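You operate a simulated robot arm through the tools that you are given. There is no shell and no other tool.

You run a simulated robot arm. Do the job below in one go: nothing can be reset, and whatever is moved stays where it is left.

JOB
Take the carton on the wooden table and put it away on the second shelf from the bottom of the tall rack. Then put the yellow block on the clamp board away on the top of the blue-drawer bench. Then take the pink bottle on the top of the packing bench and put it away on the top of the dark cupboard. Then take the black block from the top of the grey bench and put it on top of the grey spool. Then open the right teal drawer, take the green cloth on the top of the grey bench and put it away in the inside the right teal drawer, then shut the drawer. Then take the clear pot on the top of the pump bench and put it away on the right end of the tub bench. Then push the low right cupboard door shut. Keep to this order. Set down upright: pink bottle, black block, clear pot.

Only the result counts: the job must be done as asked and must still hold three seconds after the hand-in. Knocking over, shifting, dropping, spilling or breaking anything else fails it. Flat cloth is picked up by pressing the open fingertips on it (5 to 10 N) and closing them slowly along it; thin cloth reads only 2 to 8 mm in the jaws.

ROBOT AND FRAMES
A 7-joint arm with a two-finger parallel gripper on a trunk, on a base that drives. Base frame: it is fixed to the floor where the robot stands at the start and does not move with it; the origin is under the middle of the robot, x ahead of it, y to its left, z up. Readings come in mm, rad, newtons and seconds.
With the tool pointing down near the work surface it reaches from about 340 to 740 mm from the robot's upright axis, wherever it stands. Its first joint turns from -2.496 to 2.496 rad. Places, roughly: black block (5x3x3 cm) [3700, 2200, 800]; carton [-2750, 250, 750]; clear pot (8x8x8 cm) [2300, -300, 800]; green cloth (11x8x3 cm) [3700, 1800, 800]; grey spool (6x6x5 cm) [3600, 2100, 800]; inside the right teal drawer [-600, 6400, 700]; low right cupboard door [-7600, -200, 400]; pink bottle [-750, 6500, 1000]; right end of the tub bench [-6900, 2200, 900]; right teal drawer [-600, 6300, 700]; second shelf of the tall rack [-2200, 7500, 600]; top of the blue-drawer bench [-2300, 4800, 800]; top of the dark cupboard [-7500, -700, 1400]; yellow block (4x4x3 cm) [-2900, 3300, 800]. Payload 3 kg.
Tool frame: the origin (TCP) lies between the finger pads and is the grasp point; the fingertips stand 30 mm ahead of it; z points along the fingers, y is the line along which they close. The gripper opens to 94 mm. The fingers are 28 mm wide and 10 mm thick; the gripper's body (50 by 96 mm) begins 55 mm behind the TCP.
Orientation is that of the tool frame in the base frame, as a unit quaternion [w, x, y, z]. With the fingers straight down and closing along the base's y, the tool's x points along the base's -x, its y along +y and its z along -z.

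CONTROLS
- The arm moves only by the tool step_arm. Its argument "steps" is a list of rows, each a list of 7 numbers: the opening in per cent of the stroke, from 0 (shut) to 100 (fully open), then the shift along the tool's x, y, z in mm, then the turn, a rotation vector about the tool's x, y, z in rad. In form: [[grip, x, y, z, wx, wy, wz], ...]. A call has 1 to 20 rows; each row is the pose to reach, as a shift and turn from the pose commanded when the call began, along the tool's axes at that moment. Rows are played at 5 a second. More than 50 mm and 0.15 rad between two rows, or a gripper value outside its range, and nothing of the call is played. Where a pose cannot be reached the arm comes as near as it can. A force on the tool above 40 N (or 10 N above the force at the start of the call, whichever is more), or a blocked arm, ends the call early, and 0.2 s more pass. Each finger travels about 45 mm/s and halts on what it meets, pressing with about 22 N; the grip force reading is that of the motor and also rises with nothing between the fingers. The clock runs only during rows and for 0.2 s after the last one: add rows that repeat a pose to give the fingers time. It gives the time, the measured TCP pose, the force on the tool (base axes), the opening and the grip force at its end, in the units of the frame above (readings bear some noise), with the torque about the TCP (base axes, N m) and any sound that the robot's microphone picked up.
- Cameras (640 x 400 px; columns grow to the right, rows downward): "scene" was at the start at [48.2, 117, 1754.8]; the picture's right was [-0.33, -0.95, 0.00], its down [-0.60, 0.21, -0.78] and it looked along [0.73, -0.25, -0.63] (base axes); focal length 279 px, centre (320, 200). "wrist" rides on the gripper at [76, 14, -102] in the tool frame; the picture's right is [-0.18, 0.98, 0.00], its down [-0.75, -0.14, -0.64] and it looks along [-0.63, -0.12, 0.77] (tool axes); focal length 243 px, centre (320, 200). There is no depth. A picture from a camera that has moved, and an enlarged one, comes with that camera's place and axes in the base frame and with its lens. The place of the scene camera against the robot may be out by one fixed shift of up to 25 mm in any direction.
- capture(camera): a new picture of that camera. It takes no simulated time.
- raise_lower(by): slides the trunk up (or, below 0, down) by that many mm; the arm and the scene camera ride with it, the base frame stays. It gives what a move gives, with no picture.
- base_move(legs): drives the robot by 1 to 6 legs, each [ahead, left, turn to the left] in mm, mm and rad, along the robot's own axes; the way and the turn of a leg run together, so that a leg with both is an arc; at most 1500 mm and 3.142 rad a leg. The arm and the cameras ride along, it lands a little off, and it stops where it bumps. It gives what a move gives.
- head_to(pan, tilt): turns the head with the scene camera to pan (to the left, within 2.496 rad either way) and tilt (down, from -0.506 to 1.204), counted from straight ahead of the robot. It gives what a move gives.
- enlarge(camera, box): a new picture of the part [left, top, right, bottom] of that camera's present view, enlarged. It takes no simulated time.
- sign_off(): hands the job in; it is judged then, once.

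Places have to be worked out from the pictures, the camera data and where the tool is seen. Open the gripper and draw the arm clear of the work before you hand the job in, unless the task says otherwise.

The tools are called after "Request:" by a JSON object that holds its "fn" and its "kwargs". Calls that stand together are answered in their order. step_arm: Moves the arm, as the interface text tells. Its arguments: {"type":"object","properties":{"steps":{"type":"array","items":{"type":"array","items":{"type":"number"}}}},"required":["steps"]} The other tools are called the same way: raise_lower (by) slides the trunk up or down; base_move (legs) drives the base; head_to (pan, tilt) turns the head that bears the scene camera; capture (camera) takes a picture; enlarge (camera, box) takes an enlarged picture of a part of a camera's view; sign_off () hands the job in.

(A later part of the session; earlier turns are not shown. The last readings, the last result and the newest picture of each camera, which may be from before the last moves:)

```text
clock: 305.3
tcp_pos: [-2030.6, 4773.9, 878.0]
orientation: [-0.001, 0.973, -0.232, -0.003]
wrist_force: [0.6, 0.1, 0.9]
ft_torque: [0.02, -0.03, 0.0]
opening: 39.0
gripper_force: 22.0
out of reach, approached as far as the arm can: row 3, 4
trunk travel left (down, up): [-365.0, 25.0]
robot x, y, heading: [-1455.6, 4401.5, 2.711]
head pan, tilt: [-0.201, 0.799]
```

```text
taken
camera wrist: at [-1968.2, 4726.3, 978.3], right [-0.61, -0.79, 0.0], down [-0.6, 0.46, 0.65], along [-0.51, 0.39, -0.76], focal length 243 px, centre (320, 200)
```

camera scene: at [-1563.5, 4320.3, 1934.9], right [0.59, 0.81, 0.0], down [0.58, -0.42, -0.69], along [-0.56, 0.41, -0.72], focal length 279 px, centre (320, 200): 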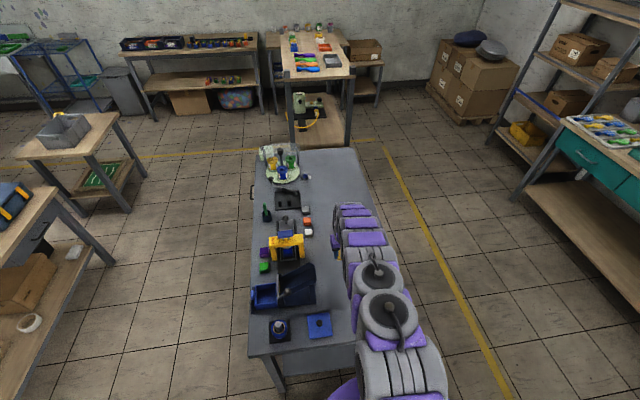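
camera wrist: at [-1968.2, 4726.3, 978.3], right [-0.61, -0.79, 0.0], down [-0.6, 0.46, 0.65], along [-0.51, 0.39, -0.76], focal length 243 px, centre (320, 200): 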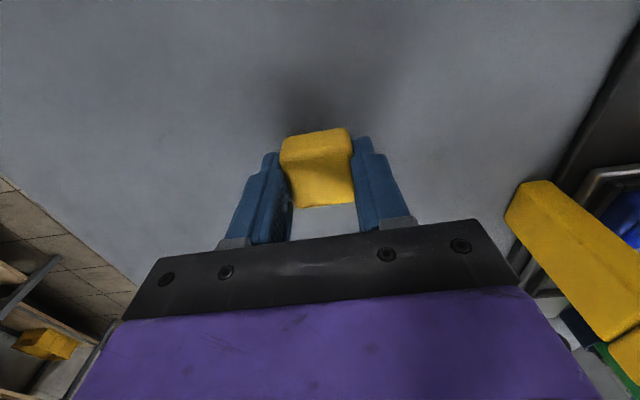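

The arm is at its reach limit with the trunk this high. I raise the hand 45 mm, lower the trunk 90 mm, and continue with the arm.

Request:
{"fn": "step_arm", "kwargs": {"steps": [[15, 0, 0, -22, 0, 0, 0], [15, 0, 0, -45, 0, 0, 0], [15, 0, 0, -60, 0, 0, 0], [15, 0, 0, -60, 0, 0, 0]]}}

Request:
{"fn": "raise_lower", "kwargs": {"by": -90}}

Request:
{"fn": "step_arm", "kwargs": {"steps": [[15, 0, 0, 4, 0, 0, 0], [15, 0, 0, 6, 0, 0, 0], [15, 0, 0, 6, 0, 0, 0]]}}

```text
clock: 306.3
tcp_pos: [-2031.6, 4774.3, 939.7]
orientation: [-0.001, 0.973, -0.233, -0.003]
wrist_force: [0.0, -0.9, -0.5]
ft_torque: [-0.02, 0.02, -0.04]
opening: 38.9
gripper_force: 22.0
trunk travel left (down, up): [-365.0, 25.0]
robot x, y, heading: [-1457.1, 4402.8, 2.711]
head pan, tilt: [-0.201, 0.799]
```

```text
clock: 307.6
tcp_pos: [-2031.3, 4775.5, 850.1]
orientation: [-0.002, 0.973, -0.233, -0.005]
wrist_force: [-0.2, 2.1, 23.2]
ft_torque: [0.07, -0.03, -0.01]
opening: 39.0
gripper_force: 21.7
trunk travel left (down, up): [-275.0, 115.0]
robot x, y, heading: [-1452.3, 4402.3, 2.706]
head pan, tilt: [-0.201, 0.799]
```

```text
clock: 308.0
tcp_pos: [-2034.8, 4775.6, 851.9]
orientation: [-0.002, 0.973, -0.232, -0.006]
wrist_force: [4.8, -2.7, 25.3]
ft_torque: [-0.21, -0.37, 0.0]
opening: 38.7
gripper_force: 21.9
trunk travel left (down, up): [-275.0, 115.0]
robot x, y, heading: [-1452.4, 4400.8, 2.71]
head pan, tilt: [-0.201, 0.799]
stopped in row 2: the force on the tool passed its limit at 44 N (the readings are from after the stop); the commanded pose is now the measured one
```

The block bears on the bench top (contact at TCP z≈850). I ease up 1 mm, open the fingers, and lift away.

Request:
{"fn": "step_arm", "kwargs": {"steps": [[15, 0, 0, -1.5, 0, 0, 0], [30, 0, 0, -1.5, 0, 0, 0], [45, 0, 0, -1.5, 0, 0, 0], [60, 0, 0, -1.5, 0, 0, 0], [70, 0, 0, -1.5, 0, 0, 0], [70, 0, 0, -1.5, 0, 0, 0], [70, 0, 0, -15, 0, 0, 0], [70, 0, 0, -35, 0, 0, 0], [70, 0, 0, -70, 0, 0, 0], [70, 0, 0, -110, 0, 0, 0], [70, 0, 0, -110, 0, 0, 0]]}}

Request:
{"fn": "capture", "kwargs": {"camera": "wrist"}}

```text
clock: 310.4
tcp_pos: [-2031.7, 4773.9, 957.8]
orientation: [-0.001, 0.973, -0.232, -0.004]
wrist_force: [0.5, 0.6, -1.1]
ft_torque: [0.0, -0.01, 0.02]
opening: 65.7
gripper_force: 0.0
trunk travel left (down, up): [-275.0, 115.0]
robot x, y, heading: [-1458.6, 4404.3, 2.705]
head pan, tilt: [-0.201, 0.799]
```

```text
taken
camera wrist: at [-1969.8, 4726.7, 1058.4], right [-0.61, -0.79, 0.0], down [-0.6, 0.46, 0.65], along [-0.52, 0.39, -0.76], focal length 243 px, centre (320, 200)
```

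wrist: 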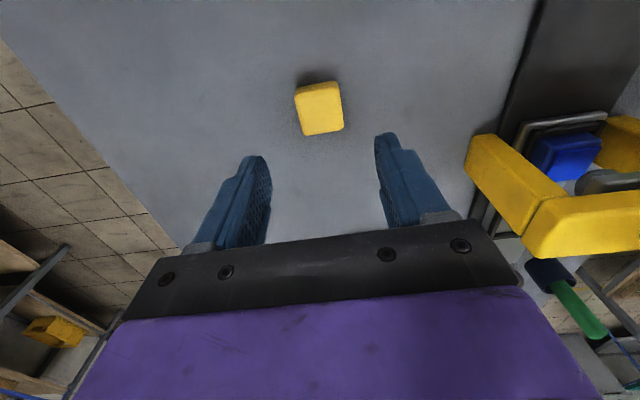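

The yellow block is on the bench. Now for the pink bottle: I tuck the arm in, raise it, back off, turn to face the packing wall and drive to the corridor.

Request:
{"fn": "step_arm", "kwargs": {"steps": [[70, 30, 0, -30, 0, 0, 0], [70, 70, 0, -50, 0, 0, 0], [70, 110, -20, -50, 0, 0, 0], [70, 150, -40, -50, 0, 0, 0], [98, 170, -60, -50, 0, 0, 0], [98, 170, -60, -50, 0, 0, 0]]}}

Request:
{"fn": "raise_lower", "kwargs": {"by": 90}}

Request:
{"fn": "base_move", "kwargs": {"legs": [[-130, 0, 0], [0, 0, -1.575], [1150, 0, 0], [0, 540, 0]]}}

Request:
{"fn": "head_to", "kwargs": {"pan": 0.0, "tilt": 0.6}}

Request:
{"fn": "capture", "kwargs": {"camera": "scene"}}

```text
clock: 311.8
tcp_pos: [-1853.0, 4754.2, 1005.1]
orientation: [0.0, 0.973, -0.231, -0.005]
wrist_force: [0.4, 0.0, 0.1]
ft_torque: [0.0, 0.01, 0.0]
opening: 92.1
gripper_force: 0.0
trunk travel left (down, up): [-275.0, 115.0]
robot x, y, heading: [-1452.5, 4402.6, 2.716]
head pan, tilt: [-0.201, 0.799]
```

```text
clock: 313.0
tcp_pos: [-1854.3, 4753.4, 1094.8]
orientation: [-0.001, 0.973, -0.232, -0.004]
wrist_force: [0.2, -0.4, -0.3]
ft_torque: [0.02, 0.01, -0.02]
opening: 91.9
gripper_force: 0.1
trunk travel left (down, up): [-365.0, 25.0]
robot x, y, heading: [-1456.3, 4403.3, 2.71]
head pan, tilt: [-0.201, 0.799]
```

```text
clock: 326.4
tcp_pos: [-963.5, 6021.2, 1094.5]
orientation: [0.002, -0.52, 0.854, 0.007]
wrist_force: [0.0, -0.3, -0.2]
ft_torque: [0.05, 0.03, -0.01]
opening: 92.2
gripper_force: 0.0
trunk travel left (down, up): [-365.0, 25.0]
robot x, y, heading: [-1324.5, 5629.4, 1.132]
head pan, tilt: [-0.201, 0.799]
```

```text
clock: 327.1
tcp_pos: [-966.8, 6020.8, 1095.1]
orientation: [0.004, -0.519, 0.855, 0.005]
wrist_force: [0.5, -0.3, -0.3]
ft_torque: [0.01, -0.02, -0.02]
opening: 92.1
gripper_force: 0.1
trunk travel left (down, up): [-365.0, 25.0]
robot x, y, heading: [-1322.2, 5627.4, 1.133]
head pan, tilt: [0.0, 0.6]
```

```text
taken
camera scene: at [-1420.9, 5746.9, 1952.2], right [0.91, -0.42, 0.0], down [-0.24, -0.51, -0.82], along [0.35, 0.75, -0.57], focal length 279 px, centre (320, 200)
```

scene: 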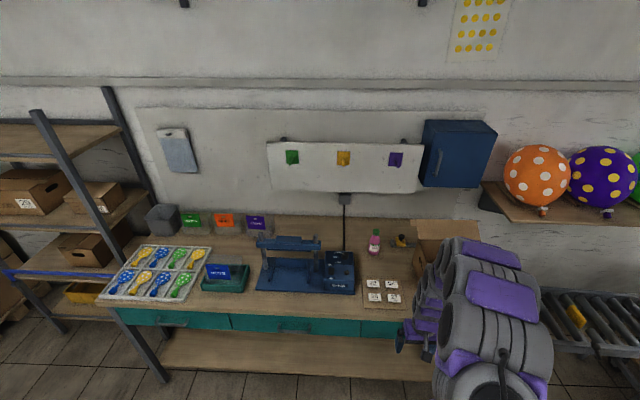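

The pink bottle stands toward the back of the packing bench, beside the blue sealer. I enlarge it.

Request:
{"fn": "enlarge", "kwargs": {"camera": "scene", "box": [330, 200, 450, 320]}}

```text
3.33 times, centred on (390, 260) of scene
camera zoom: at [-1420.9, 5746.9, 1952.2], right [0.91, -0.42, 0.0], down [-0.24, -0.51, -0.82], along [0.35, 0.75, -0.57], focal length 929 px, centre (87, 0)
```

zoom: 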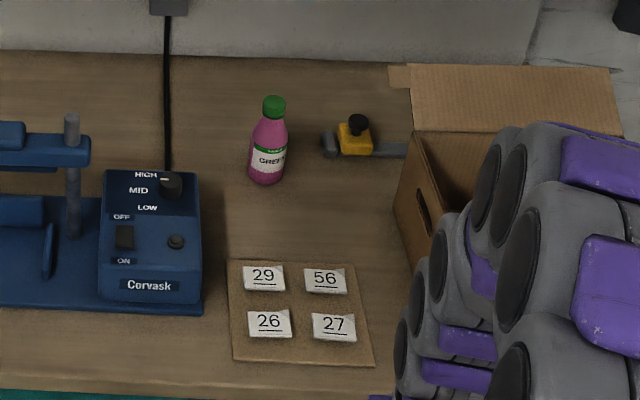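

The bottle is about 57 mm wide and 175 mm tall, standing at about (-727, 6566) on a bench top at z≈894. I will grip its body with the hand pitched about 30° below horizontal, which also suits the high cupboard top, so I pitch the hand now in free space.

Request:
{"fn": "step_arm", "kwargs": {"steps": [[98, 0, 0, 0, 0, -0.13, 0], [98, 0, 0, 0, 0, -0.26, 0], [98, 0, 0, 0, 0, -0.39, 0], [98, 0, 0, 0, 0, -0.52, 0], [98, 0, 0, 0, 0, -0.65, 0], [98, 0, 0, 0, 0, -0.78, 0], [98, 0, 0, 0, 0, -0.91, 0], [98, 0, 0, 0, 0, -1.04, 0], [98, 0, 0, 0, 0, -1.04, 0]]}}

Request:
{"fn": "capture", "kwargs": {"camera": "scene"}}

Request:
{"fn": "capture", "kwargs": {"camera": "wrist"}}

```text
clock: 329.1
tcp_pos: [-970.2, 6022.3, 1096.1]
orientation: [0.429, -0.449, 0.738, 0.262]
wrist_force: [-0.3, -0.2, -0.2]
ft_torque: [0.0, 0.0, 0.02]
opening: 92.1
gripper_force: 0.1
trunk travel left (down, up): [-365.0, 25.0]
robot x, y, heading: [-1321.0, 5628.3, 1.132]
head pan, tilt: [0.0, 0.6]
```

```text
taken
camera scene: at [-1424.8, 5747.6, 1952.2], right [0.91, -0.42, 0.0], down [-0.24, -0.51, -0.82], along [0.35, 0.75, -0.57], focal length 279 px, centre (320, 200)
```

scene: 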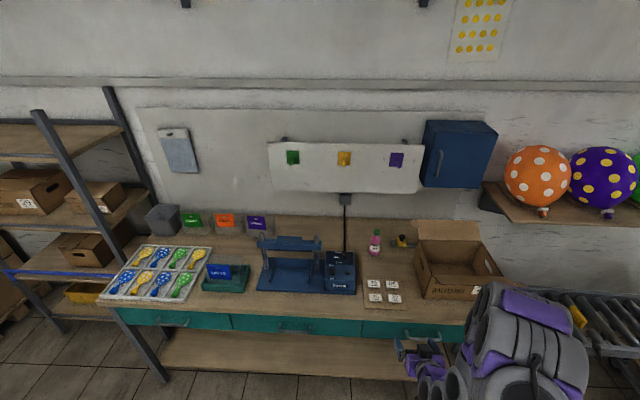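

```text
taken
camera wrist: at [-1042.0, 5916.2, 1080.6], right [-0.83, 0.53, 0.16], down [0.04, -0.23, 0.97], along [0.55, 0.81, 0.17], focal length 243 px, centre (320, 200)
```

wrist: 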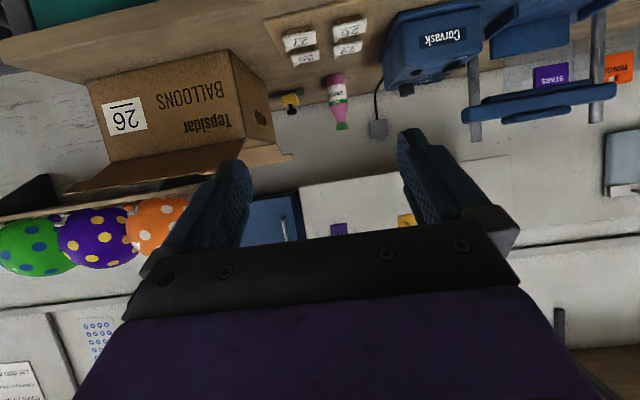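

The pitch of −30° is achieved with the closing line level. I drive 400 mm ahead toward the bench and look.

Request:
{"fn": "base_move", "kwargs": {"legs": [[395, 0, 0]]}}

Request:
{"fn": "capture", "kwargs": {"camera": "scene"}}

Request:
{"fn": "capture", "kwargs": {"camera": "wrist"}}

```text
clock: 331.6
tcp_pos: [-811.3, 6382.3, 1096.0]
orientation: [0.428, -0.453, 0.737, 0.263]
wrist_force: [-0.7, 0.0, -0.3]
ft_torque: [0.02, -0.05, -0.01]
opening: 92.3
gripper_force: 0.0
trunk travel left (down, up): [-365.0, 25.0]
robot x, y, heading: [-1155.5, 5982.4, 1.137]
head pan, tilt: [0.0, 0.6]
```

```text
taken
camera scene: at [-1264.0, 6104.8, 1951.9], right [0.91, -0.42, 0.0], down [-0.24, -0.52, -0.82], along [0.34, 0.75, -0.57], focal length 279 px, centre (320, 200)
```

scene: 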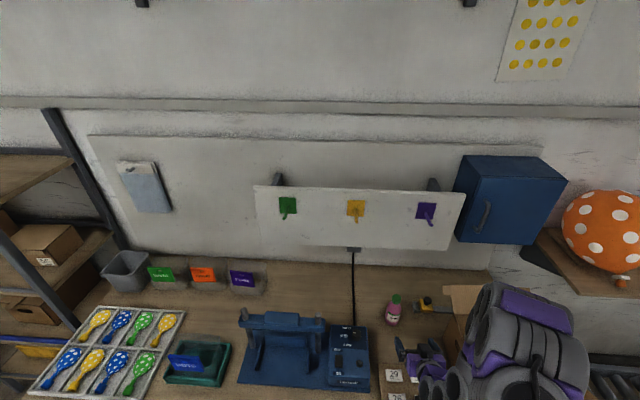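

```text
taken
camera wrist: at [-879.9, 6275.5, 1080.4], right [-0.84, 0.52, 0.16], down [0.04, -0.23, 0.97], along [0.55, 0.82, 0.17], focal length 243 px, centre (320, 200)
```

wrist: 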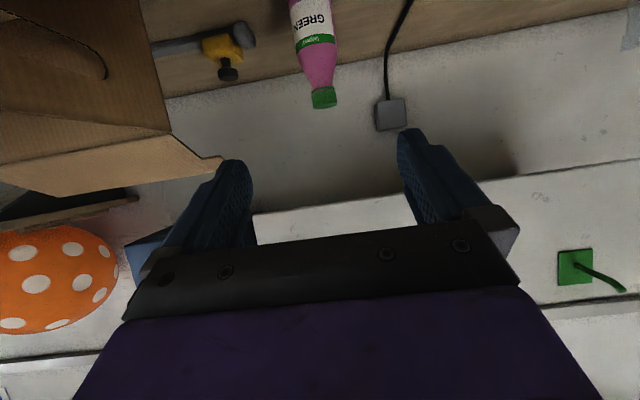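

Triangulating from the two wrist views gives the bottle axis at about (-707, 6570), base z≈852, top ≈1015. I lower the trunk 165 mm to body height, staying in front of the bottle.

Request:
{"fn": "raise_lower", "kwargs": {"by": -160}}

Request:
{"fn": "capture", "kwargs": {"camera": "wrist"}}

Request:
{"fn": "capture", "kwargs": {"camera": "scene"}}

```text
clock: 333.4
tcp_pos: [-811.5, 6381.1, 937.2]
orientation: [0.428, -0.453, 0.737, 0.263]
wrist_force: [-0.2, 0.1, 0.3]
ft_torque: [0.02, -0.01, 0.02]
opening: 92.0
gripper_force: 0.1
trunk travel left (down, up): [-205.0, 185.0]
robot x, y, heading: [-1158.3, 5986.6, 1.142]
head pan, tilt: [0.0, 0.6]
```

```text
taken
camera wrist: at [-881.4, 6274.3, 921.2], right [-0.84, 0.52, 0.16], down [0.04, -0.23, 0.97], along [0.55, 0.82, 0.17], focal length 243 px, centre (320, 200)
```

wrist: 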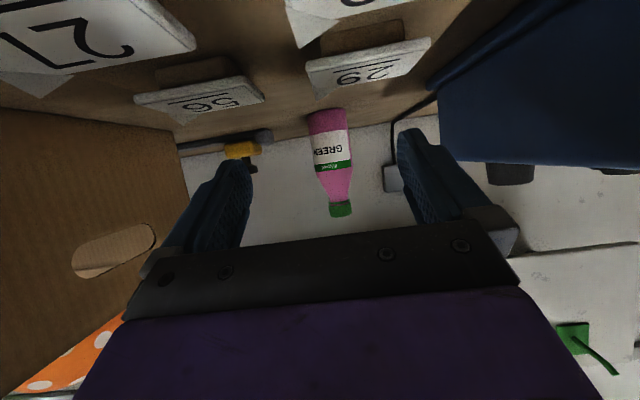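

```text
taken
camera scene: at [-1265.9, 6104.4, 1791.9], right [0.91, -0.42, 0.0], down [-0.24, -0.52, -0.82], along [0.34, 0.75, -0.57], focal length 279 px, centre (320, 200)
```

scene: 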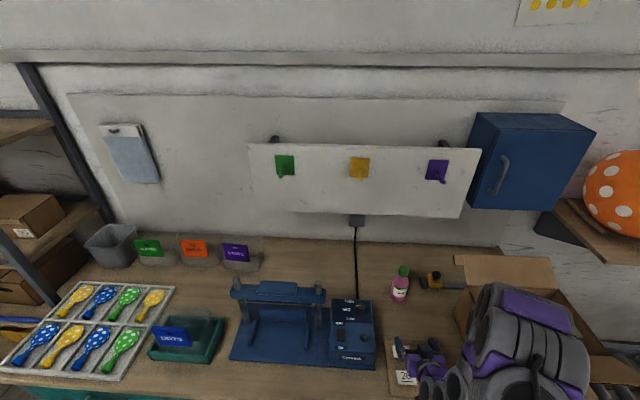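

Refined: the bottle axis is about (-702, 6589), its body spans z≈870–946, and it lies nearly on the hand's centre line. I move the base 40 mm closer and re-measure.

Request:
{"fn": "base_move", "kwargs": {"legs": [[40, 0, 0]]}}

Request:
{"fn": "step_arm", "kwargs": {"steps": [[98, -16, -2, 35, 0, 0, 0], [98, -32, -3, 70, 0, 0, 0], [98, -32, -3, 70, 0, 0, 0]]}}

Request:
{"fn": "capture", "kwargs": {"camera": "wrist"}}

```text
clock: 334.3
tcp_pos: [-795.5, 6417.9, 936.6]
orientation: [0.429, -0.453, 0.736, 0.263]
wrist_force: [0.5, -0.7, 0.3]
ft_torque: [-0.02, -0.01, 0.0]
opening: 91.9
gripper_force: 0.1
trunk travel left (down, up): [-205.0, 185.0]
robot x, y, heading: [-1144.7, 6017.5, 1.141]
head pan, tilt: [0.0, 0.6]
```

```text
clock: 335.1
tcp_pos: [-760.8, 6482.3, 931.4]
orientation: [0.428, -0.452, 0.737, 0.262]
wrist_force: [-0.3, -0.3, -0.7]
ft_torque: [-0.02, 0.0, 0.0]
opening: 92.2
gripper_force: 0.0
trunk travel left (down, up): [-205.0, 185.0]
robot x, y, heading: [-1144.3, 6017.1, 1.139]
head pan, tilt: [0.0, 0.6]
```

```text
taken
camera wrist: at [-829.1, 6376.4, 915.3], right [-0.84, 0.52, 0.16], down [0.04, -0.23, 0.97], along [0.55, 0.82, 0.17], focal length 243 px, centre (320, 200)
```

wrist: 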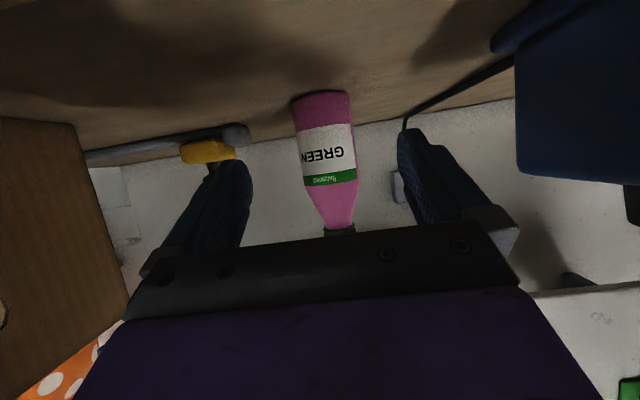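

The bottle is centred laterally, about 136 mm further along. A yellow tool lies close on one side, so I narrow the opening to about 77 mm and advance in steps.

Request:
{"fn": "step_arm", "kwargs": {"steps": [[82, -11, 1, 25, 0, 0, 0], [82, -22, 2, 50, 0, 0, 0], [82, -33, 2, 74, 0, 0, 0], [82, -40, 2, 90, 0, 0, 0], [82, -40, 2, 90, 0, 0, 0]]}}

Request:
{"fn": "capture", "kwargs": {"camera": "wrist"}}

Request:
{"fn": "enlarge", "kwargs": {"camera": "scene", "box": [340, 230, 500, 370]}}

```text
clock: 336.3
tcp_pos: [-715.8, 6570.6, 920.1]
orientation: [0.429, -0.452, 0.736, 0.263]
wrist_force: [0.0, 0.1, -0.1]
ft_torque: [-0.02, 0.01, 0.01]
opening: 77.4
gripper_force: 0.1
trunk travel left (down, up): [-205.0, 185.0]
robot x, y, heading: [-1143.1, 6022.1, 1.145]
head pan, tilt: [0.0, 0.6]
```

```text
taken
camera wrist: at [-784.8, 6464.0, 904.1], right [-0.84, 0.52, 0.16], down [0.04, -0.23, 0.97], along [0.55, 0.82, 0.17], focal length 243 px, centre (320, 200)
```

wrist: 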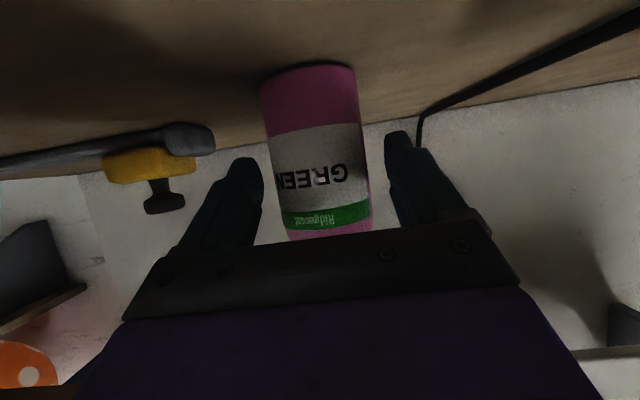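

```text
2.86 times, centred on (420, 300) of scene
camera zoom: at [-1249.8, 6140.9, 1791.8], right [0.91, -0.42, 0.0], down [-0.24, -0.52, -0.82], along [0.34, 0.75, -0.57], focal length 796 px, centre (34, -86)
```

zoom: 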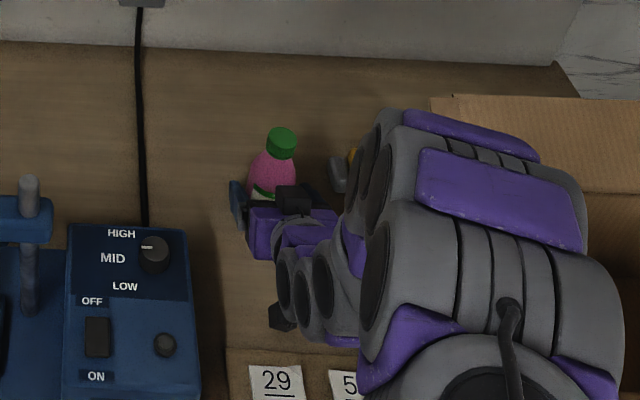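

About 45 mm remain, with the bottle between the fingers. I advance 42 mm horizontally and close gently.

Request:
{"fn": "step_arm", "kwargs": {"steps": [[82, -7, -1, 12, 0, 0, 0], [82, -14, -1.5, 25, 0, 0, 0], [82, -21, -2, 37, 0, 0, 0], [82, -21, -2, 37, 0, 0, 0], [72, -21, -2, 37, 0, 0, 0], [66, -21, -2, 37, 0, 0, 0], [60, -21, -2, 37, 0, 0, 0], [55, -21, -2, 37, 0, 0, 0], [48, -21, -2, 37, 0, 0, 0], [40, -21, -2, 37, 0, 0, 0], [40, -21, -2, 37, 0, 0, 0]]}}

Request:
{"fn": "capture", "kwargs": {"camera": "wrist"}}

Request:
{"fn": "enlarge", "kwargs": {"camera": "scene", "box": [340, 230, 500, 370]}}

```text
clock: 338.7
tcp_pos: [-694.7, 6608.7, 920.1]
orientation: [0.428, -0.453, 0.736, 0.264]
wrist_force: [0.1, 0.1, 0.1]
ft_torque: [0.08, -0.01, 0.02]
opening: 57.8
gripper_force: 21.9
trunk travel left (down, up): [-205.0, 185.0]
robot x, y, heading: [-1141.1, 6016.4, 1.142]
head pan, tilt: [0.0, 0.6]
```

```text
taken
camera wrist: at [-765.3, 6500.9, 904.1], right [-0.84, 0.52, 0.16], down [0.04, -0.23, 0.97], along [0.55, 0.82, 0.17], focal length 243 px, centre (320, 200)
```

wrist: 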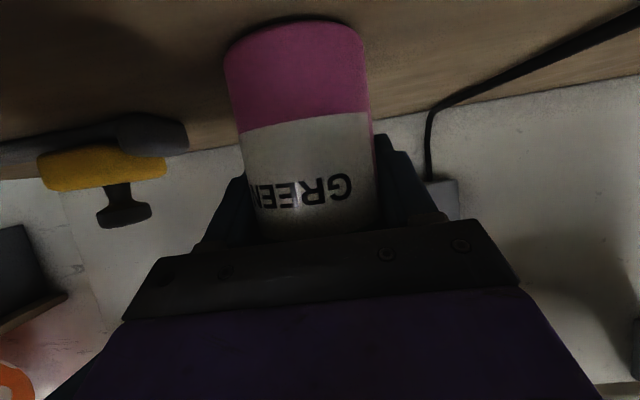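

```text
2.86 times, centred on (420, 300) of scene
camera zoom: at [-1249.6, 6141.2, 1791.8], right [0.91, -0.42, 0.0], down [-0.24, -0.52, -0.82], along [0.34, 0.75, -0.57], focal length 796 px, centre (34, -86)
```

zoom: 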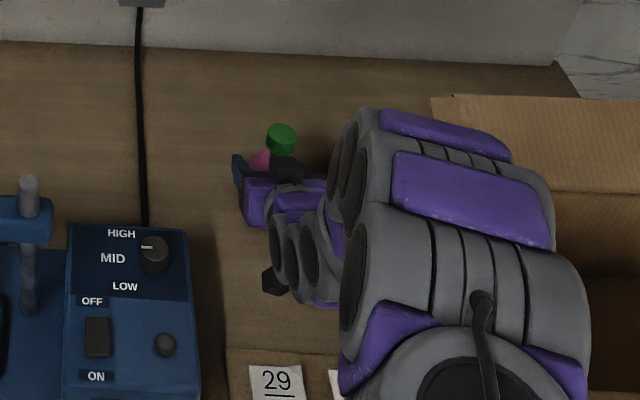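

The bottle is gripped at 57.8 mm. I lift it straight up with the trunk and check.

Request:
{"fn": "raise_lower", "kwargs": {"by": 60}}

Request:
{"fn": "capture", "kwargs": {"camera": "wrist"}}

Request:
{"fn": "raise_lower", "kwargs": {"by": 120}}

Request:
{"fn": "base_move", "kwargs": {"legs": [[-500, 0, 0]]}}

Request:
{"fn": "capture", "kwargs": {"camera": "scene"}}

```text
clock: 339.7
tcp_pos: [-695.2, 6607.5, 979.4]
orientation: [0.429, -0.453, 0.736, 0.264]
wrist_force: [0.6, 0.0, -2.4]
ft_torque: [0.05, 0.0, 0.0]
opening: 58.0
gripper_force: 21.8
trunk travel left (down, up): [-265.0, 125.0]
robot x, y, heading: [-1145.5, 6021.3, 1.141]
head pan, tilt: [0.0, 0.6]
```

```text
taken
camera wrist: at [-765.2, 6501.0, 963.6], right [-0.84, 0.52, 0.16], down [0.04, -0.23, 0.97], along [0.55, 0.82, 0.17], focal length 243 px, centre (320, 200)
```

wrist: 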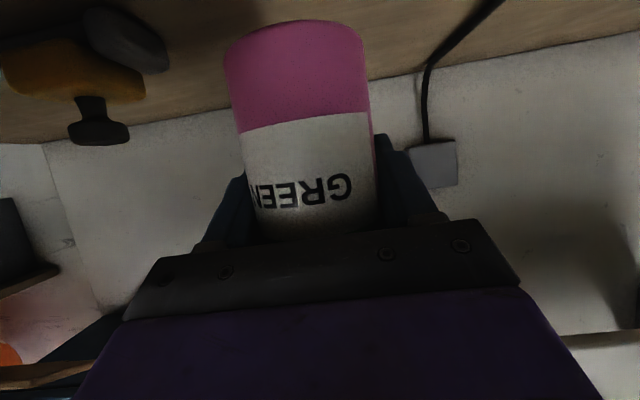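

```text
clock: 341.2
tcp_pos: [-694.8, 6607.6, 1099.2]
orientation: [0.429, -0.453, 0.736, 0.264]
wrist_force: [0.4, -0.4, -2.6]
ft_torque: [0.01, -0.06, 0.01]
opening: 57.8
gripper_force: 21.6
trunk travel left (down, up): [-385.0, 5.0]
robot x, y, heading: [-1142.6, 6019.8, 1.139]
head pan, tilt: [0.0, 0.6]
```

```text
clock: 344.1
tcp_pos: [-898.8, 6152.5, 1099.8]
orientation: [0.43, -0.449, 0.739, 0.261]
wrist_force: [-0.7, 0.7, -3.1]
ft_torque: [0.04, -0.01, 0.03]
opening: 57.7
gripper_force: 22.2
trunk travel left (down, up): [-385.0, 5.0]
robot x, y, heading: [-1349.9, 5569.6, 1.133]
head pan, tilt: [0.0, 0.6]
```

```text
taken
camera scene: at [-1457.0, 5692.5, 1971.7], right [0.91, -0.42, 0.0], down [-0.24, -0.51, -0.82], along [0.35, 0.75, -0.57], focal length 279 px, centre (320, 200)
```

scene: 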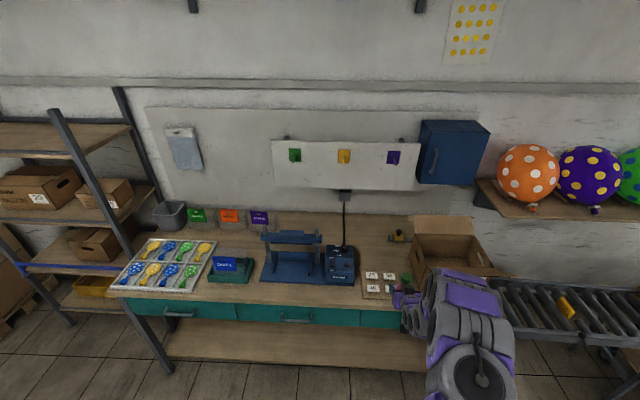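

Bottle in hand. I draw the arm in, return to the aisle, turn around and drive down it, the same route as before.

Request:
{"fn": "step_arm", "kwargs": {"steps": [[40, 22, 0, -39, 0, 0, 0], [40, 45, 0, -78, 0, 0, 0], [40, 67, 0, -117, 0, 0, 0], [40, 90, 0, -156, 0, 0, 0], [40, 100, 0, -174, 0, 0, 0], [40, 100, 0, -174, 0, 0, 0]]}}

Request:
{"fn": "base_move", "kwargs": {"legs": [[0, -540, 0], [0, 0, 1.571], [0, 0, 1.571], [1500, 0, 0], [1000, 0, 0]]}}

Request:
{"fn": "head_to", "kwargs": {"pan": -0.2, "tilt": 0.4}}

Request:
{"fn": "capture", "kwargs": {"camera": "scene"}}

```text
clock: 345.5
tcp_pos: [-992.7, 5971.8, 1099.5]
orientation: [0.43, -0.45, 0.738, 0.262]
wrist_force: [0.2, 0.5, -1.8]
ft_torque: [0.05, -0.03, 0.01]
opening: 57.7
gripper_force: 21.8
trunk travel left (down, up): [-385.0, 5.0]
robot x, y, heading: [-1353.6, 5569.7, 1.132]
head pan, tilt: [0.0, 0.6]
```

```text
clock: 368.2
tcp_pos: [-2318.6, 2658.1, 1099.2]
orientation: [0.26, 0.739, 0.446, -0.432]
wrist_force: [-0.6, 0.3, -2.1]
ft_torque: [-0.03, -0.01, 0.0]
opening: 57.7
gripper_force: 22.4
trunk travel left (down, up): [-385.0, 5.0]
robot x, y, heading: [-1957.6, 3060.9, -2.017]
head pan, tilt: [0.0, 0.6]
```

```text
clock: 368.9
tcp_pos: [-2317.5, 2659.0, 1098.7]
orientation: [0.261, 0.739, 0.447, -0.431]
wrist_force: [0.4, 0.3, -2.1]
ft_torque: [0.0, 0.03, 0.0]
opening: 58.0
gripper_force: 22.4
trunk travel left (down, up): [-385.0, 5.0]
robot x, y, heading: [-1960.4, 3058.4, -2.012]
head pan, tilt: [-0.201, 0.4]
```

```text
taken
camera scene: at [-1885.0, 2954.4, 1990.0], right [-0.8, 0.6, 0.0], down [0.24, 0.31, -0.92], along [-0.55, -0.74, -0.39], focal length 279 px, centre (320, 200)
```

scene: 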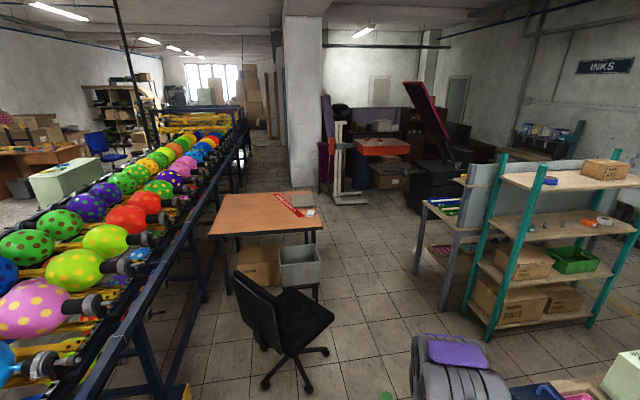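

The dark cupboards are beyond the orange table. I pass the chair on its right side as before and continue alongside the wooden table.

Request:
{"fn": "base_move", "kwargs": {"legs": [[890, 0, 0], [300, -900, 0], [1400, 0, 0]]}}

Request:
{"fn": "head_to", "kwargs": {"pan": -0.4, "tilt": 0.45}}

Request:
{"fn": "capture", "kwargs": {"camera": "scene"}}

```text
clock: 384.5
tcp_pos: [-4259.4, 783.6, 1099.3]
orientation: [0.255, 0.745, 0.437, -0.435]
wrist_force: [-0.1, 0.2, -1.9]
ft_torque: [-0.03, 0.02, 0.01]
opening: 57.9
gripper_force: 21.8
trunk travel left (down, up): [-385.0, 5.0]
robot x, y, heading: [-3886.5, 1170.7, -2.039]
head pan, tilt: [-0.201, 0.4]
```

```text
clock: 385.2
tcp_pos: [-4257.1, 785.4, 1100.7]
orientation: [0.255, 0.745, 0.437, -0.435]
wrist_force: [0.8, -1.3, -2.0]
ft_torque: [0.0, 0.02, -0.01]
opening: 58.1
gripper_force: 22.0
trunk travel left (down, up): [-385.0, 5.0]
robot x, y, heading: [-3888.7, 1176.3, -2.041]
head pan, tilt: [-0.4, 0.45]
```

```text
taken
camera scene: at [-3830.1, 1080.2, 1985.3], right [-0.64, 0.76, 0.0], down [0.33, 0.28, -0.9], along [-0.69, -0.58, -0.44], focal length 279 px, centre (320, 200)
```

scene: 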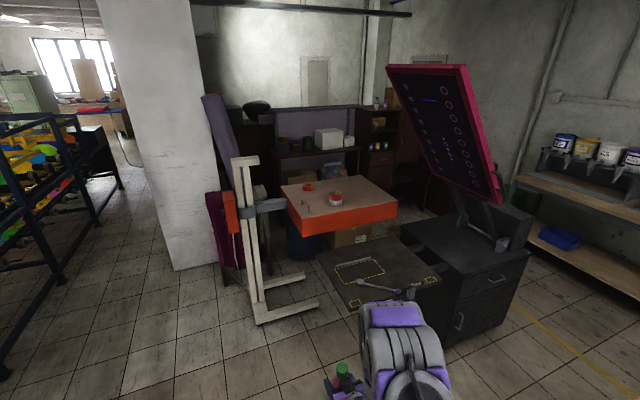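

The dark cupboard is at the far right, behind the black printing bench. I look further right to find the passage.

Request:
{"fn": "head_to", "kwargs": {"pan": -1.0, "tilt": 0.5}}

Request:
{"fn": "capture", "kwargs": {"camera": "scene"}}

Request:
{"fn": "head_to", "kwargs": {"pan": -1.7, "tilt": 0.5}}

Request:
{"fn": "capture", "kwargs": {"camera": "scene"}}

```text
clock: 386.2
tcp_pos: [-4258.4, 784.2, 1101.5]
orientation: [0.256, 0.744, 0.437, -0.436]
wrist_force: [0.8, -0.3, -2.2]
ft_torque: [-0.01, 0.02, 0.01]
opening: 57.6
gripper_force: 22.3
trunk travel left (down, up): [-385.0, 5.0]
robot x, y, heading: [-3888.1, 1175.5, -2.043]
head pan, tilt: [-1.0, 0.499]
```

```text
taken
camera scene: at [-3850.6, 1130.4, 1980.9], right [-0.1, 0.99, 0.0], down [0.48, 0.05, -0.88], along [-0.87, -0.09, -0.48], focal length 279 px, centre (320, 200)
```

scene: 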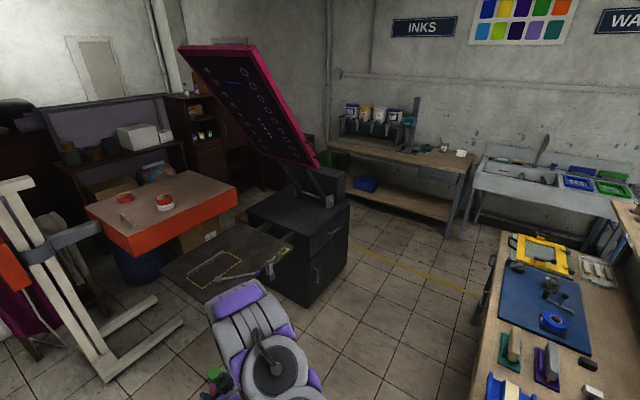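

```text
clock: 387.3
tcp_pos: [-4257.9, 784.1, 1099.8]
orientation: [0.255, 0.745, 0.436, -0.436]
wrist_force: [0.0, -0.2, -2.3]
ft_torque: [0.01, 0.03, -0.01]
opening: 57.8
gripper_force: 22.4
trunk travel left (down, up): [-385.0, 5.0]
robot x, y, heading: [-3887.6, 1171.9, -2.04]
head pan, tilt: [-1.7, 0.499]
```

```text
taken
camera scene: at [-3835.4, 1191.0, 1981.1], right [0.56, 0.83, 0.0], down [0.4, -0.27, -0.88], along [-0.72, 0.5, -0.48], focal length 279 px, centre (320, 200)
```

scene: 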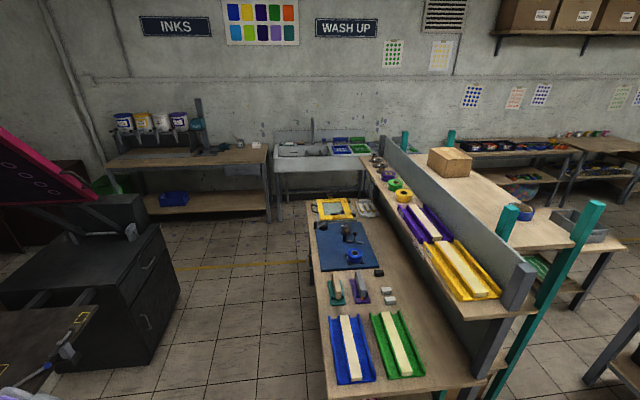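

The route is clear: a corridor about 1.1 m wide runs between the black printing cabinet (A≈−1600) and the blue-mat bench (A≈−440), leading to the passage before the tub bench. I turn into it and drive on.

Request:
{"fn": "base_move", "kwargs": {"legs": [[410, 0, 0], [0, 0, -1.54], [1400, 0, 0]]}}

Request:
{"fn": "head_to", "kwargs": {"pan": 0.5, "tilt": 0.5}}

Request:
{"fn": "capture", "kwargs": {"camera": "scene"}}

```text
clock: 400.1
tcp_pos: [-5742.5, 1727.8, 1100.4]
orientation: [-0.112, 0.842, -0.193, -0.492]
wrist_force: [0.1, -1.0, -2.7]
ft_torque: [0.01, 0.02, -0.01]
opening: 57.8
gripper_force: 21.9
trunk travel left (down, up): [-385.0, 5.0]
robot x, y, heading: [-5332.2, 1381.5, 2.73]
head pan, tilt: [-1.7, 0.499]
```

```text
clock: 402.1
tcp_pos: [-5741.0, 1727.1, 1101.1]
orientation: [-0.113, 0.841, -0.194, -0.492]
wrist_force: [0.1, -0.2, -1.3]
ft_torque: [0.04, 0.05, -0.01]
opening: 57.9
gripper_force: 21.6
trunk travel left (down, up): [-385.0, 5.0]
robot x, y, heading: [-5338.3, 1381.3, 2.723]
head pan, tilt: [0.499, 0.499]
```

```text
taken
camera scene: at [-5463.8, 1242.1, 1981.0], right [-0.08, 1.0, 0.0], down [0.48, 0.04, -0.88], along [-0.87, -0.07, -0.48], focal length 279 px, centre (320, 200)
```

scene: 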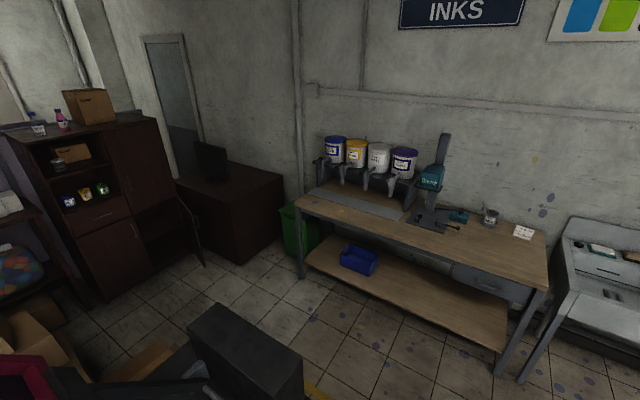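

I can see the dark cupboard at the left with its low right door standing open, and the tub bench ahead. I enlarge the cupboard.

Request:
{"fn": "enlarge", "kwargs": {"camera": "scene", "box": [0, 70, 300, 320]}}

```text
1.60 times, centred on (150, 195) of scene
camera zoom: at [-5463.8, 1242.1, 1981.0], right [-0.08, 1.0, 0.0], down [0.48, 0.04, -0.88], along [-0.87, -0.07, -0.48], focal length 446 px, centre (592, 208)
```

zoom: 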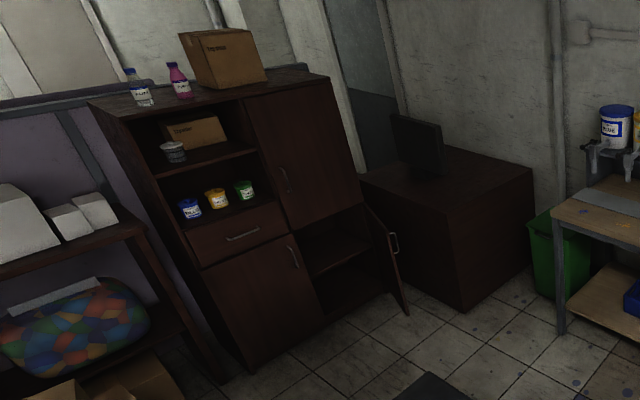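

The cupboard faces +A: front at A≈−3705, top at z≈1445, L≈6035–6890, with a free strip along its front edge. I drive on, turn left into the passage and look again.

Request:
{"fn": "base_move", "kwargs": {"legs": [[885, 0, -0.02], [0, 0, 1.566], [0, -250, 0]]}}

Request:
{"fn": "head_to", "kwargs": {"pan": 0.1, "tilt": 0.5}}

Request:
{"fn": "capture", "kwargs": {"camera": "scene"}}

```text
clock: 412.0
tcp_pos: [-6726.7, 1449.5, 1101.6]
orientation: [0.26, 0.738, 0.448, -0.433]
wrist_force: [0.2, 0.0, -3.5]
ft_torque: [-0.04, 0.0, -0.03]
opening: 57.9
gripper_force: 22.2
trunk travel left (down, up): [-385.0, 5.0]
robot x, y, heading: [-6375.2, 1851.4, -2.016]
head pan, tilt: [0.499, 0.499]
```

```text
clock: 412.9
tcp_pos: [-6725.5, 1450.7, 1101.7]
orientation: [0.26, 0.737, 0.448, -0.434]
wrist_force: [0.4, -0.2, -2.4]
ft_torque: [-0.03, 0.01, -0.01]
opening: 57.9
gripper_force: 21.5
trunk travel left (down, up): [-385.0, 5.0]
robot x, y, heading: [-6369.4, 1848.5, -2.014]
head pan, tilt: [0.099, 0.499]
```

```text
taken
camera scene: at [-6276.7, 1734.6, 1981.1], right [-0.94, 0.34, 0.0], down [0.16, 0.45, -0.88], along [-0.3, -0.83, -0.48], focal length 279 px, centre (320, 200)
```

scene: 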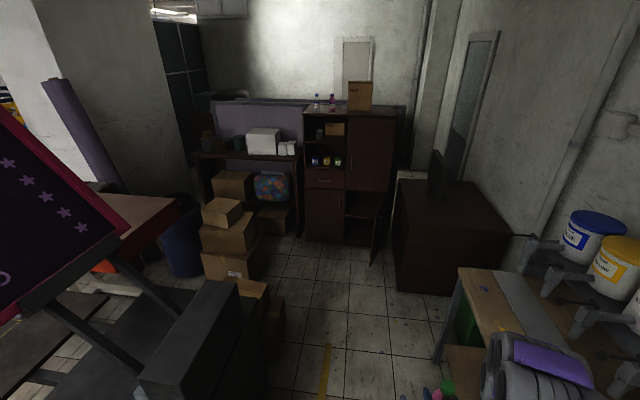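

The passage is clear along L≈6550. Before going in I test whether the arm can reach the needed height (TCP about 1520) by raising the hand here, in free space.

Request:
{"fn": "step_arm", "kwargs": {"steps": [[40, -41, 0, -23.5, 0, 0, 0], [40, -82, 0, -47, 0, 0, 0], [40, -123, 0, -70.5, 0, 0, 0], [40, -164, 0, -94, 0, 0, 0], [40, -205, 0, -117.5, 0, 0, 0], [40, -246, 0, -141, 0, 0, 0], [40, -287, 0, -164.5, 0, 0, 0], [40, -328, 0, -188, 0, 0, 0], [40, -363, 0, -208, 0, 0, 0], [40, -363, 0, -208, 0, 0, 0]]}}

Request:
{"fn": "capture", "kwargs": {"camera": "scene"}}

```text
clock: 415.1
tcp_pos: [-6722.7, 1454.9, 1521.3]
orientation: [0.26, 0.739, 0.446, -0.433]
wrist_force: [-0.4, 0.8, -2.4]
ft_torque: [-0.04, 0.02, 0.02]
opening: 58.1
gripper_force: 22.1
out of reach, approached as far as the arm can: row 1, 2, 3, 4, 5, 6, 7
trunk travel left (down, up): [-385.0, 5.0]
robot x, y, heading: [-6375.8, 1849.1, -2.018]
head pan, tilt: [0.099, 0.499]
```

```text
taken
camera scene: at [-6276.1, 1736.5, 1981.1], right [-0.94, 0.34, 0.0], down [0.16, 0.45, -0.88], along [-0.3, -0.83, -0.48], focal length 279 px, centre (320, 200)
```

scene: 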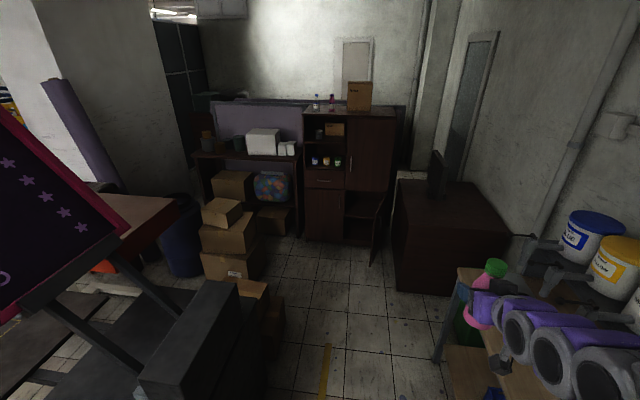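

The height is reachable and the bottle is upright. I drive down the passage toward the cupboard, shifting left away from the open door.

Request:
{"fn": "base_move", "kwargs": {"legs": [[1450, 0, 0], [420, 210, 0]]}}

Request:
{"fn": "head_to", "kwargs": {"pan": -0.1, "tilt": 0.5}}

Request:
{"fn": "capture", "kwargs": {"camera": "scene"}}

Request:
{"fn": "capture", "kwargs": {"camera": "wrist"}}

```text
clock: 424.6
tcp_pos: [-7322.5, -315.6, 1521.5]
orientation: [0.262, 0.736, 0.45, -0.434]
wrist_force: [0.3, 0.0, -1.7]
ft_torque: [-0.05, 0.0, 0.0]
opening: 58.2
gripper_force: 22.4
trunk travel left (down, up): [-385.0, 5.0]
robot x, y, heading: [-6979.5, 83.9, -2.009]
head pan, tilt: [0.099, 0.499]
```

```text
clock: 425.4
tcp_pos: [-7322.0, -314.8, 1521.2]
orientation: [0.262, 0.736, 0.45, -0.433]
wrist_force: [0.5, 0.4, -2.8]
ft_torque: [-0.04, 0.01, 0.01]
opening: 58.1
gripper_force: 21.9
trunk travel left (down, up): [-385.0, 5.0]
robot x, y, heading: [-6976.8, 86.2, -2.011]
head pan, tilt: [-0.099, 0.499]
```

```text
taken
camera scene: at [-6892.3, -23.2, 1980.7], right [-0.86, 0.51, 0.0], down [0.24, 0.41, -0.88], along [-0.45, -0.75, -0.48], focal length 279 px, centre (320, 200)
```

scene: 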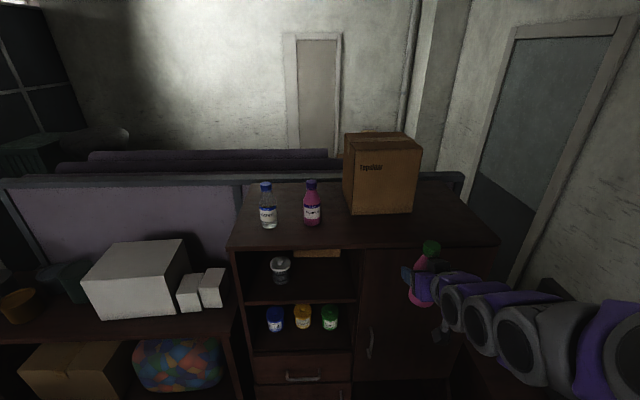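

```text
taken
camera wrist: at [-7251.1, -208.4, 1504.2], right [0.83, -0.53, 0.16], down [-0.03, 0.23, 0.97], along [-0.55, -0.81, 0.18], focal length 243 px, centre (320, 200)
```

wrist: 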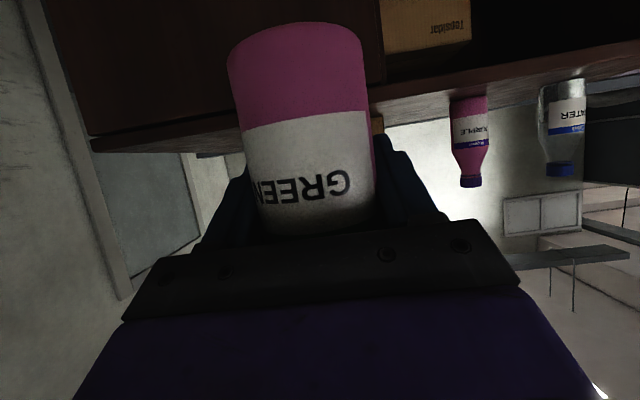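

The top is at z≈1446 with free space in front of the box and right of the purple bottle. The held bottle's base is only about 10 mm above that level, so I raise the hand 38 mm before going over the edge.

Request:
{"fn": "step_arm", "kwargs": {"steps": [[40, -11, 0, -6, 0, 0, 0], [40, -22, 0, -12.5, 0, 0, 0], [40, -33, 0, -18.6, 0, 0, 0], [40, -33, 0, -18.6, 0, 0, 0]]}}

Request:
{"fn": "capture", "kwargs": {"camera": "wrist"}}

```text
clock: 426.4
tcp_pos: [-7324.0, -312.9, 1558.6]
orientation: [0.263, 0.736, 0.45, -0.433]
wrist_force: [-0.3, 0.0, -1.7]
ft_torque: [-0.03, 0.04, 0.03]
opening: 58.0
gripper_force: 22.6
trunk travel left (down, up): [-385.0, 5.0]
robot x, y, heading: [-6978.1, 84.0, -2.007]
head pan, tilt: [-0.099, 0.499]
```

```text
taken
camera wrist: at [-7252.4, -207.1, 1541.6], right [0.83, -0.53, 0.16], down [-0.03, 0.23, 0.97], along [-0.55, -0.81, 0.18], focal length 243 px, centre (320, 200)
```

wrist: 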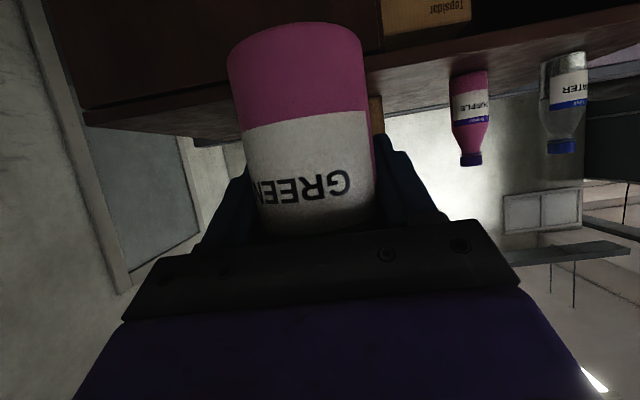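

The bottle base is now about 45 mm above the top. I drive 290 mm closer.

Request:
{"fn": "base_move", "kwargs": {"legs": [[290, 0, 0]]}}

Request:
{"fn": "capture", "kwargs": {"camera": "scene"}}

Request:
{"fn": "capture", "kwargs": {"camera": "wrist"}}

```text
clock: 428.4
tcp_pos: [-7446.0, -573.0, 1559.6]
orientation: [0.262, 0.736, 0.45, -0.433]
wrist_force: [-0.1, 0.5, -2.1]
ft_torque: [-0.06, 0.0, 0.06]
opening: 57.7
gripper_force: 22.3
trunk travel left (down, up): [-385.0, 5.0]
robot x, y, heading: [-7100.4, -177.9, -2.007]
head pan, tilt: [-0.099, 0.499]
```

```text
taken
camera scene: at [-7017.1, -281.9, 1980.9], right [-0.86, 0.51, 0.0], down [0.25, 0.41, -0.88], along [-0.45, -0.75, -0.48], focal length 279 px, centre (320, 200)
```

scene: 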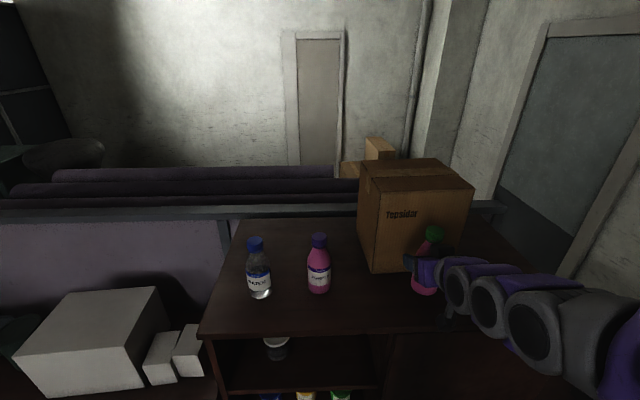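

```text
taken
camera wrist: at [-7375.1, -466.8, 1541.3], right [0.83, -0.53, 0.16], down [-0.03, 0.23, 0.97], along [-0.55, -0.81, 0.18], focal length 243 px, centre (320, 200)
```

wrist: 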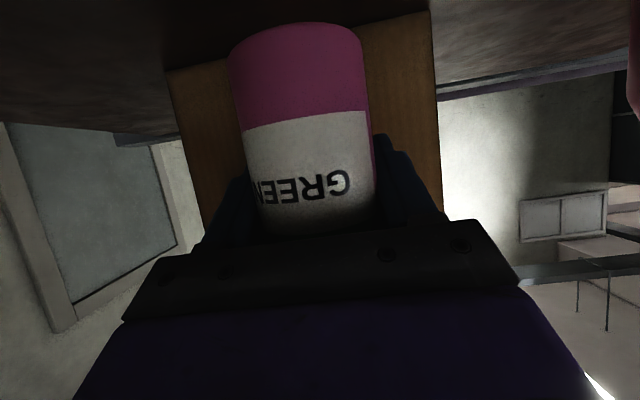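

The bottle is over the front strip, about 80 mm before the box. I move 22 mm deeper and then lower step by step to feel for contact.

Request:
{"fn": "step_arm", "kwargs": {"steps": [[40, -5.5, 0, 9.6, 0, 0, 0], [40, -10.7, 0, 19.2, 0, 0, 0], [40, 0, 0, 25.2, 0, 0, 0], [40, 10, 0, 30.8, 0, 0, 0], [40, 16, 0, 34.2, 0, 0, 0], [40, 16, 0, 34.2, 0, 0, 0]]}}

Request:
{"fn": "capture", "kwargs": {"camera": "scene"}}

Request:
{"fn": "capture", "kwargs": {"camera": "wrist"}}

```text
clock: 429.8
tcp_pos: [-7456.7, -591.7, 1527.6]
orientation: [0.262, 0.736, 0.449, -0.433]
wrist_force: [0.0, -0.1, -2.4]
ft_torque: [-0.02, 0.0, 0.0]
opening: 58.0
gripper_force: 22.1
trunk travel left (down, up): [-385.0, 5.0]
robot x, y, heading: [-7099.0, -177.3, -2.009]
head pan, tilt: [-0.099, 0.499]
```

```text
taken
camera scene: at [-7016.5, -282.1, 1980.9], right [-0.86, 0.51, 0.0], down [0.25, 0.41, -0.88], along [-0.45, -0.75, -0.48], focal length 279 px, centre (320, 200)
```

scene: 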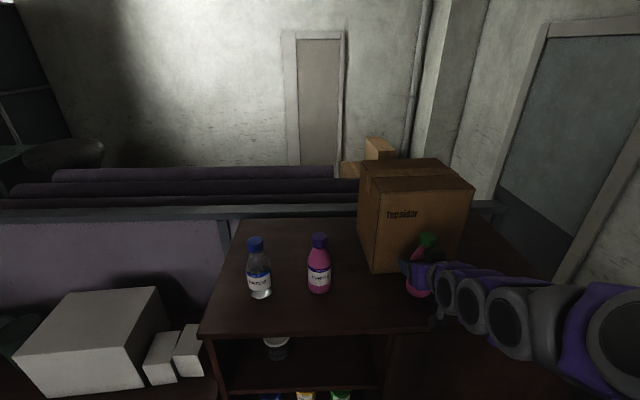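

```text
taken
camera wrist: at [-7385.0, -486.0, 1511.0], right [0.83, -0.53, 0.16], down [-0.03, 0.23, 0.97], along [-0.55, -0.81, 0.18], focal length 243 px, centre (320, 200)
```

wrist: 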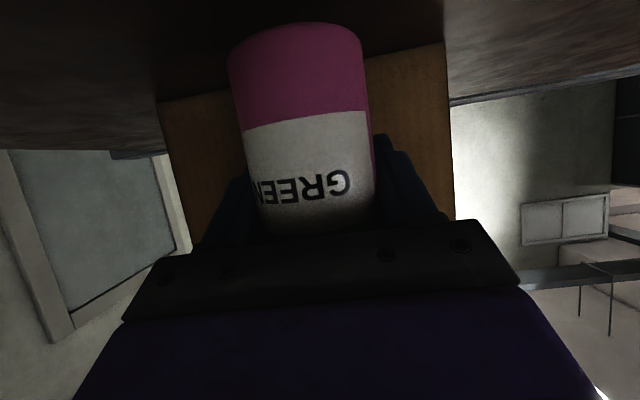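

Still free at TCP z≈1528. I lower in 3 mm steps until the base touches.

Request:
{"fn": "step_arm", "kwargs": {"steps": [[40, 2.6, 0, 1.5, 0, 0, 0], [40, 5.2, 0, 2.9, 0, 0, 0], [40, 7.9, 0, 4.4, 0, 0, 0], [40, 10.5, 0, 5.9, 0, 0, 0], [40, 10.5, 0, 5.9, 0, 0, 0]]}}

```text
clock: 431.0
tcp_pos: [-7455.9, -591.4, 1517.1]
orientation: [0.262, 0.737, 0.449, -0.433]
wrist_force: [-0.1, 0.3, -1.2]
ft_torque: [-0.03, 0.05, -0.01]
opening: 57.9
gripper_force: 21.7
trunk travel left (down, up): [-385.0, 5.0]
robot x, y, heading: [-7099.8, -174.7, -2.008]
head pan, tilt: [-0.099, 0.499]
```

Not yet in contact at z≈1517. I continue downward in small steps.

Request:
{"fn": "step_arm", "kwargs": {"steps": [[40, 1.7, 0, 1, 0, 0, 0], [40, 3.5, 0, 2, 0, 0, 0], [40, 5.2, 0, 2.9, 0, 0, 0], [40, 7, 0, 3.9, 0, 0, 0], [40, 7, 0, 3.9, 0, 0, 0]]}}

Request:
{"fn": "capture", "kwargs": {"camera": "wrist"}}

```text
clock: 432.2
tcp_pos: [-7454.4, -590.1, 1510.7]
orientation: [0.262, 0.736, 0.448, -0.434]
wrist_force: [-2.2, -0.5, 19.5]
ft_torque: [-0.19, -0.05, -0.06]
opening: 58.0
gripper_force: 21.6
trunk travel left (down, up): [-385.0, 5.0]
robot x, y, heading: [-7100.9, -176.4, -2.01]
head pan, tilt: [-0.099, 0.499]
```

```text
taken
camera wrist: at [-7383.9, -484.8, 1492.4], right [0.83, -0.53, 0.16], down [-0.03, 0.24, 0.97], along [-0.55, -0.81, 0.18], focal length 243 px, centre (320, 200)
```

wrist: 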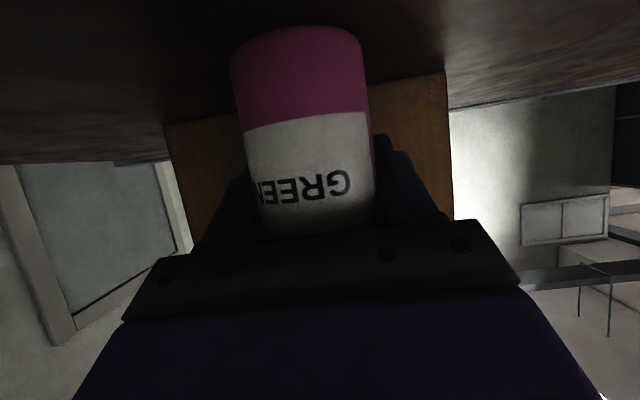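

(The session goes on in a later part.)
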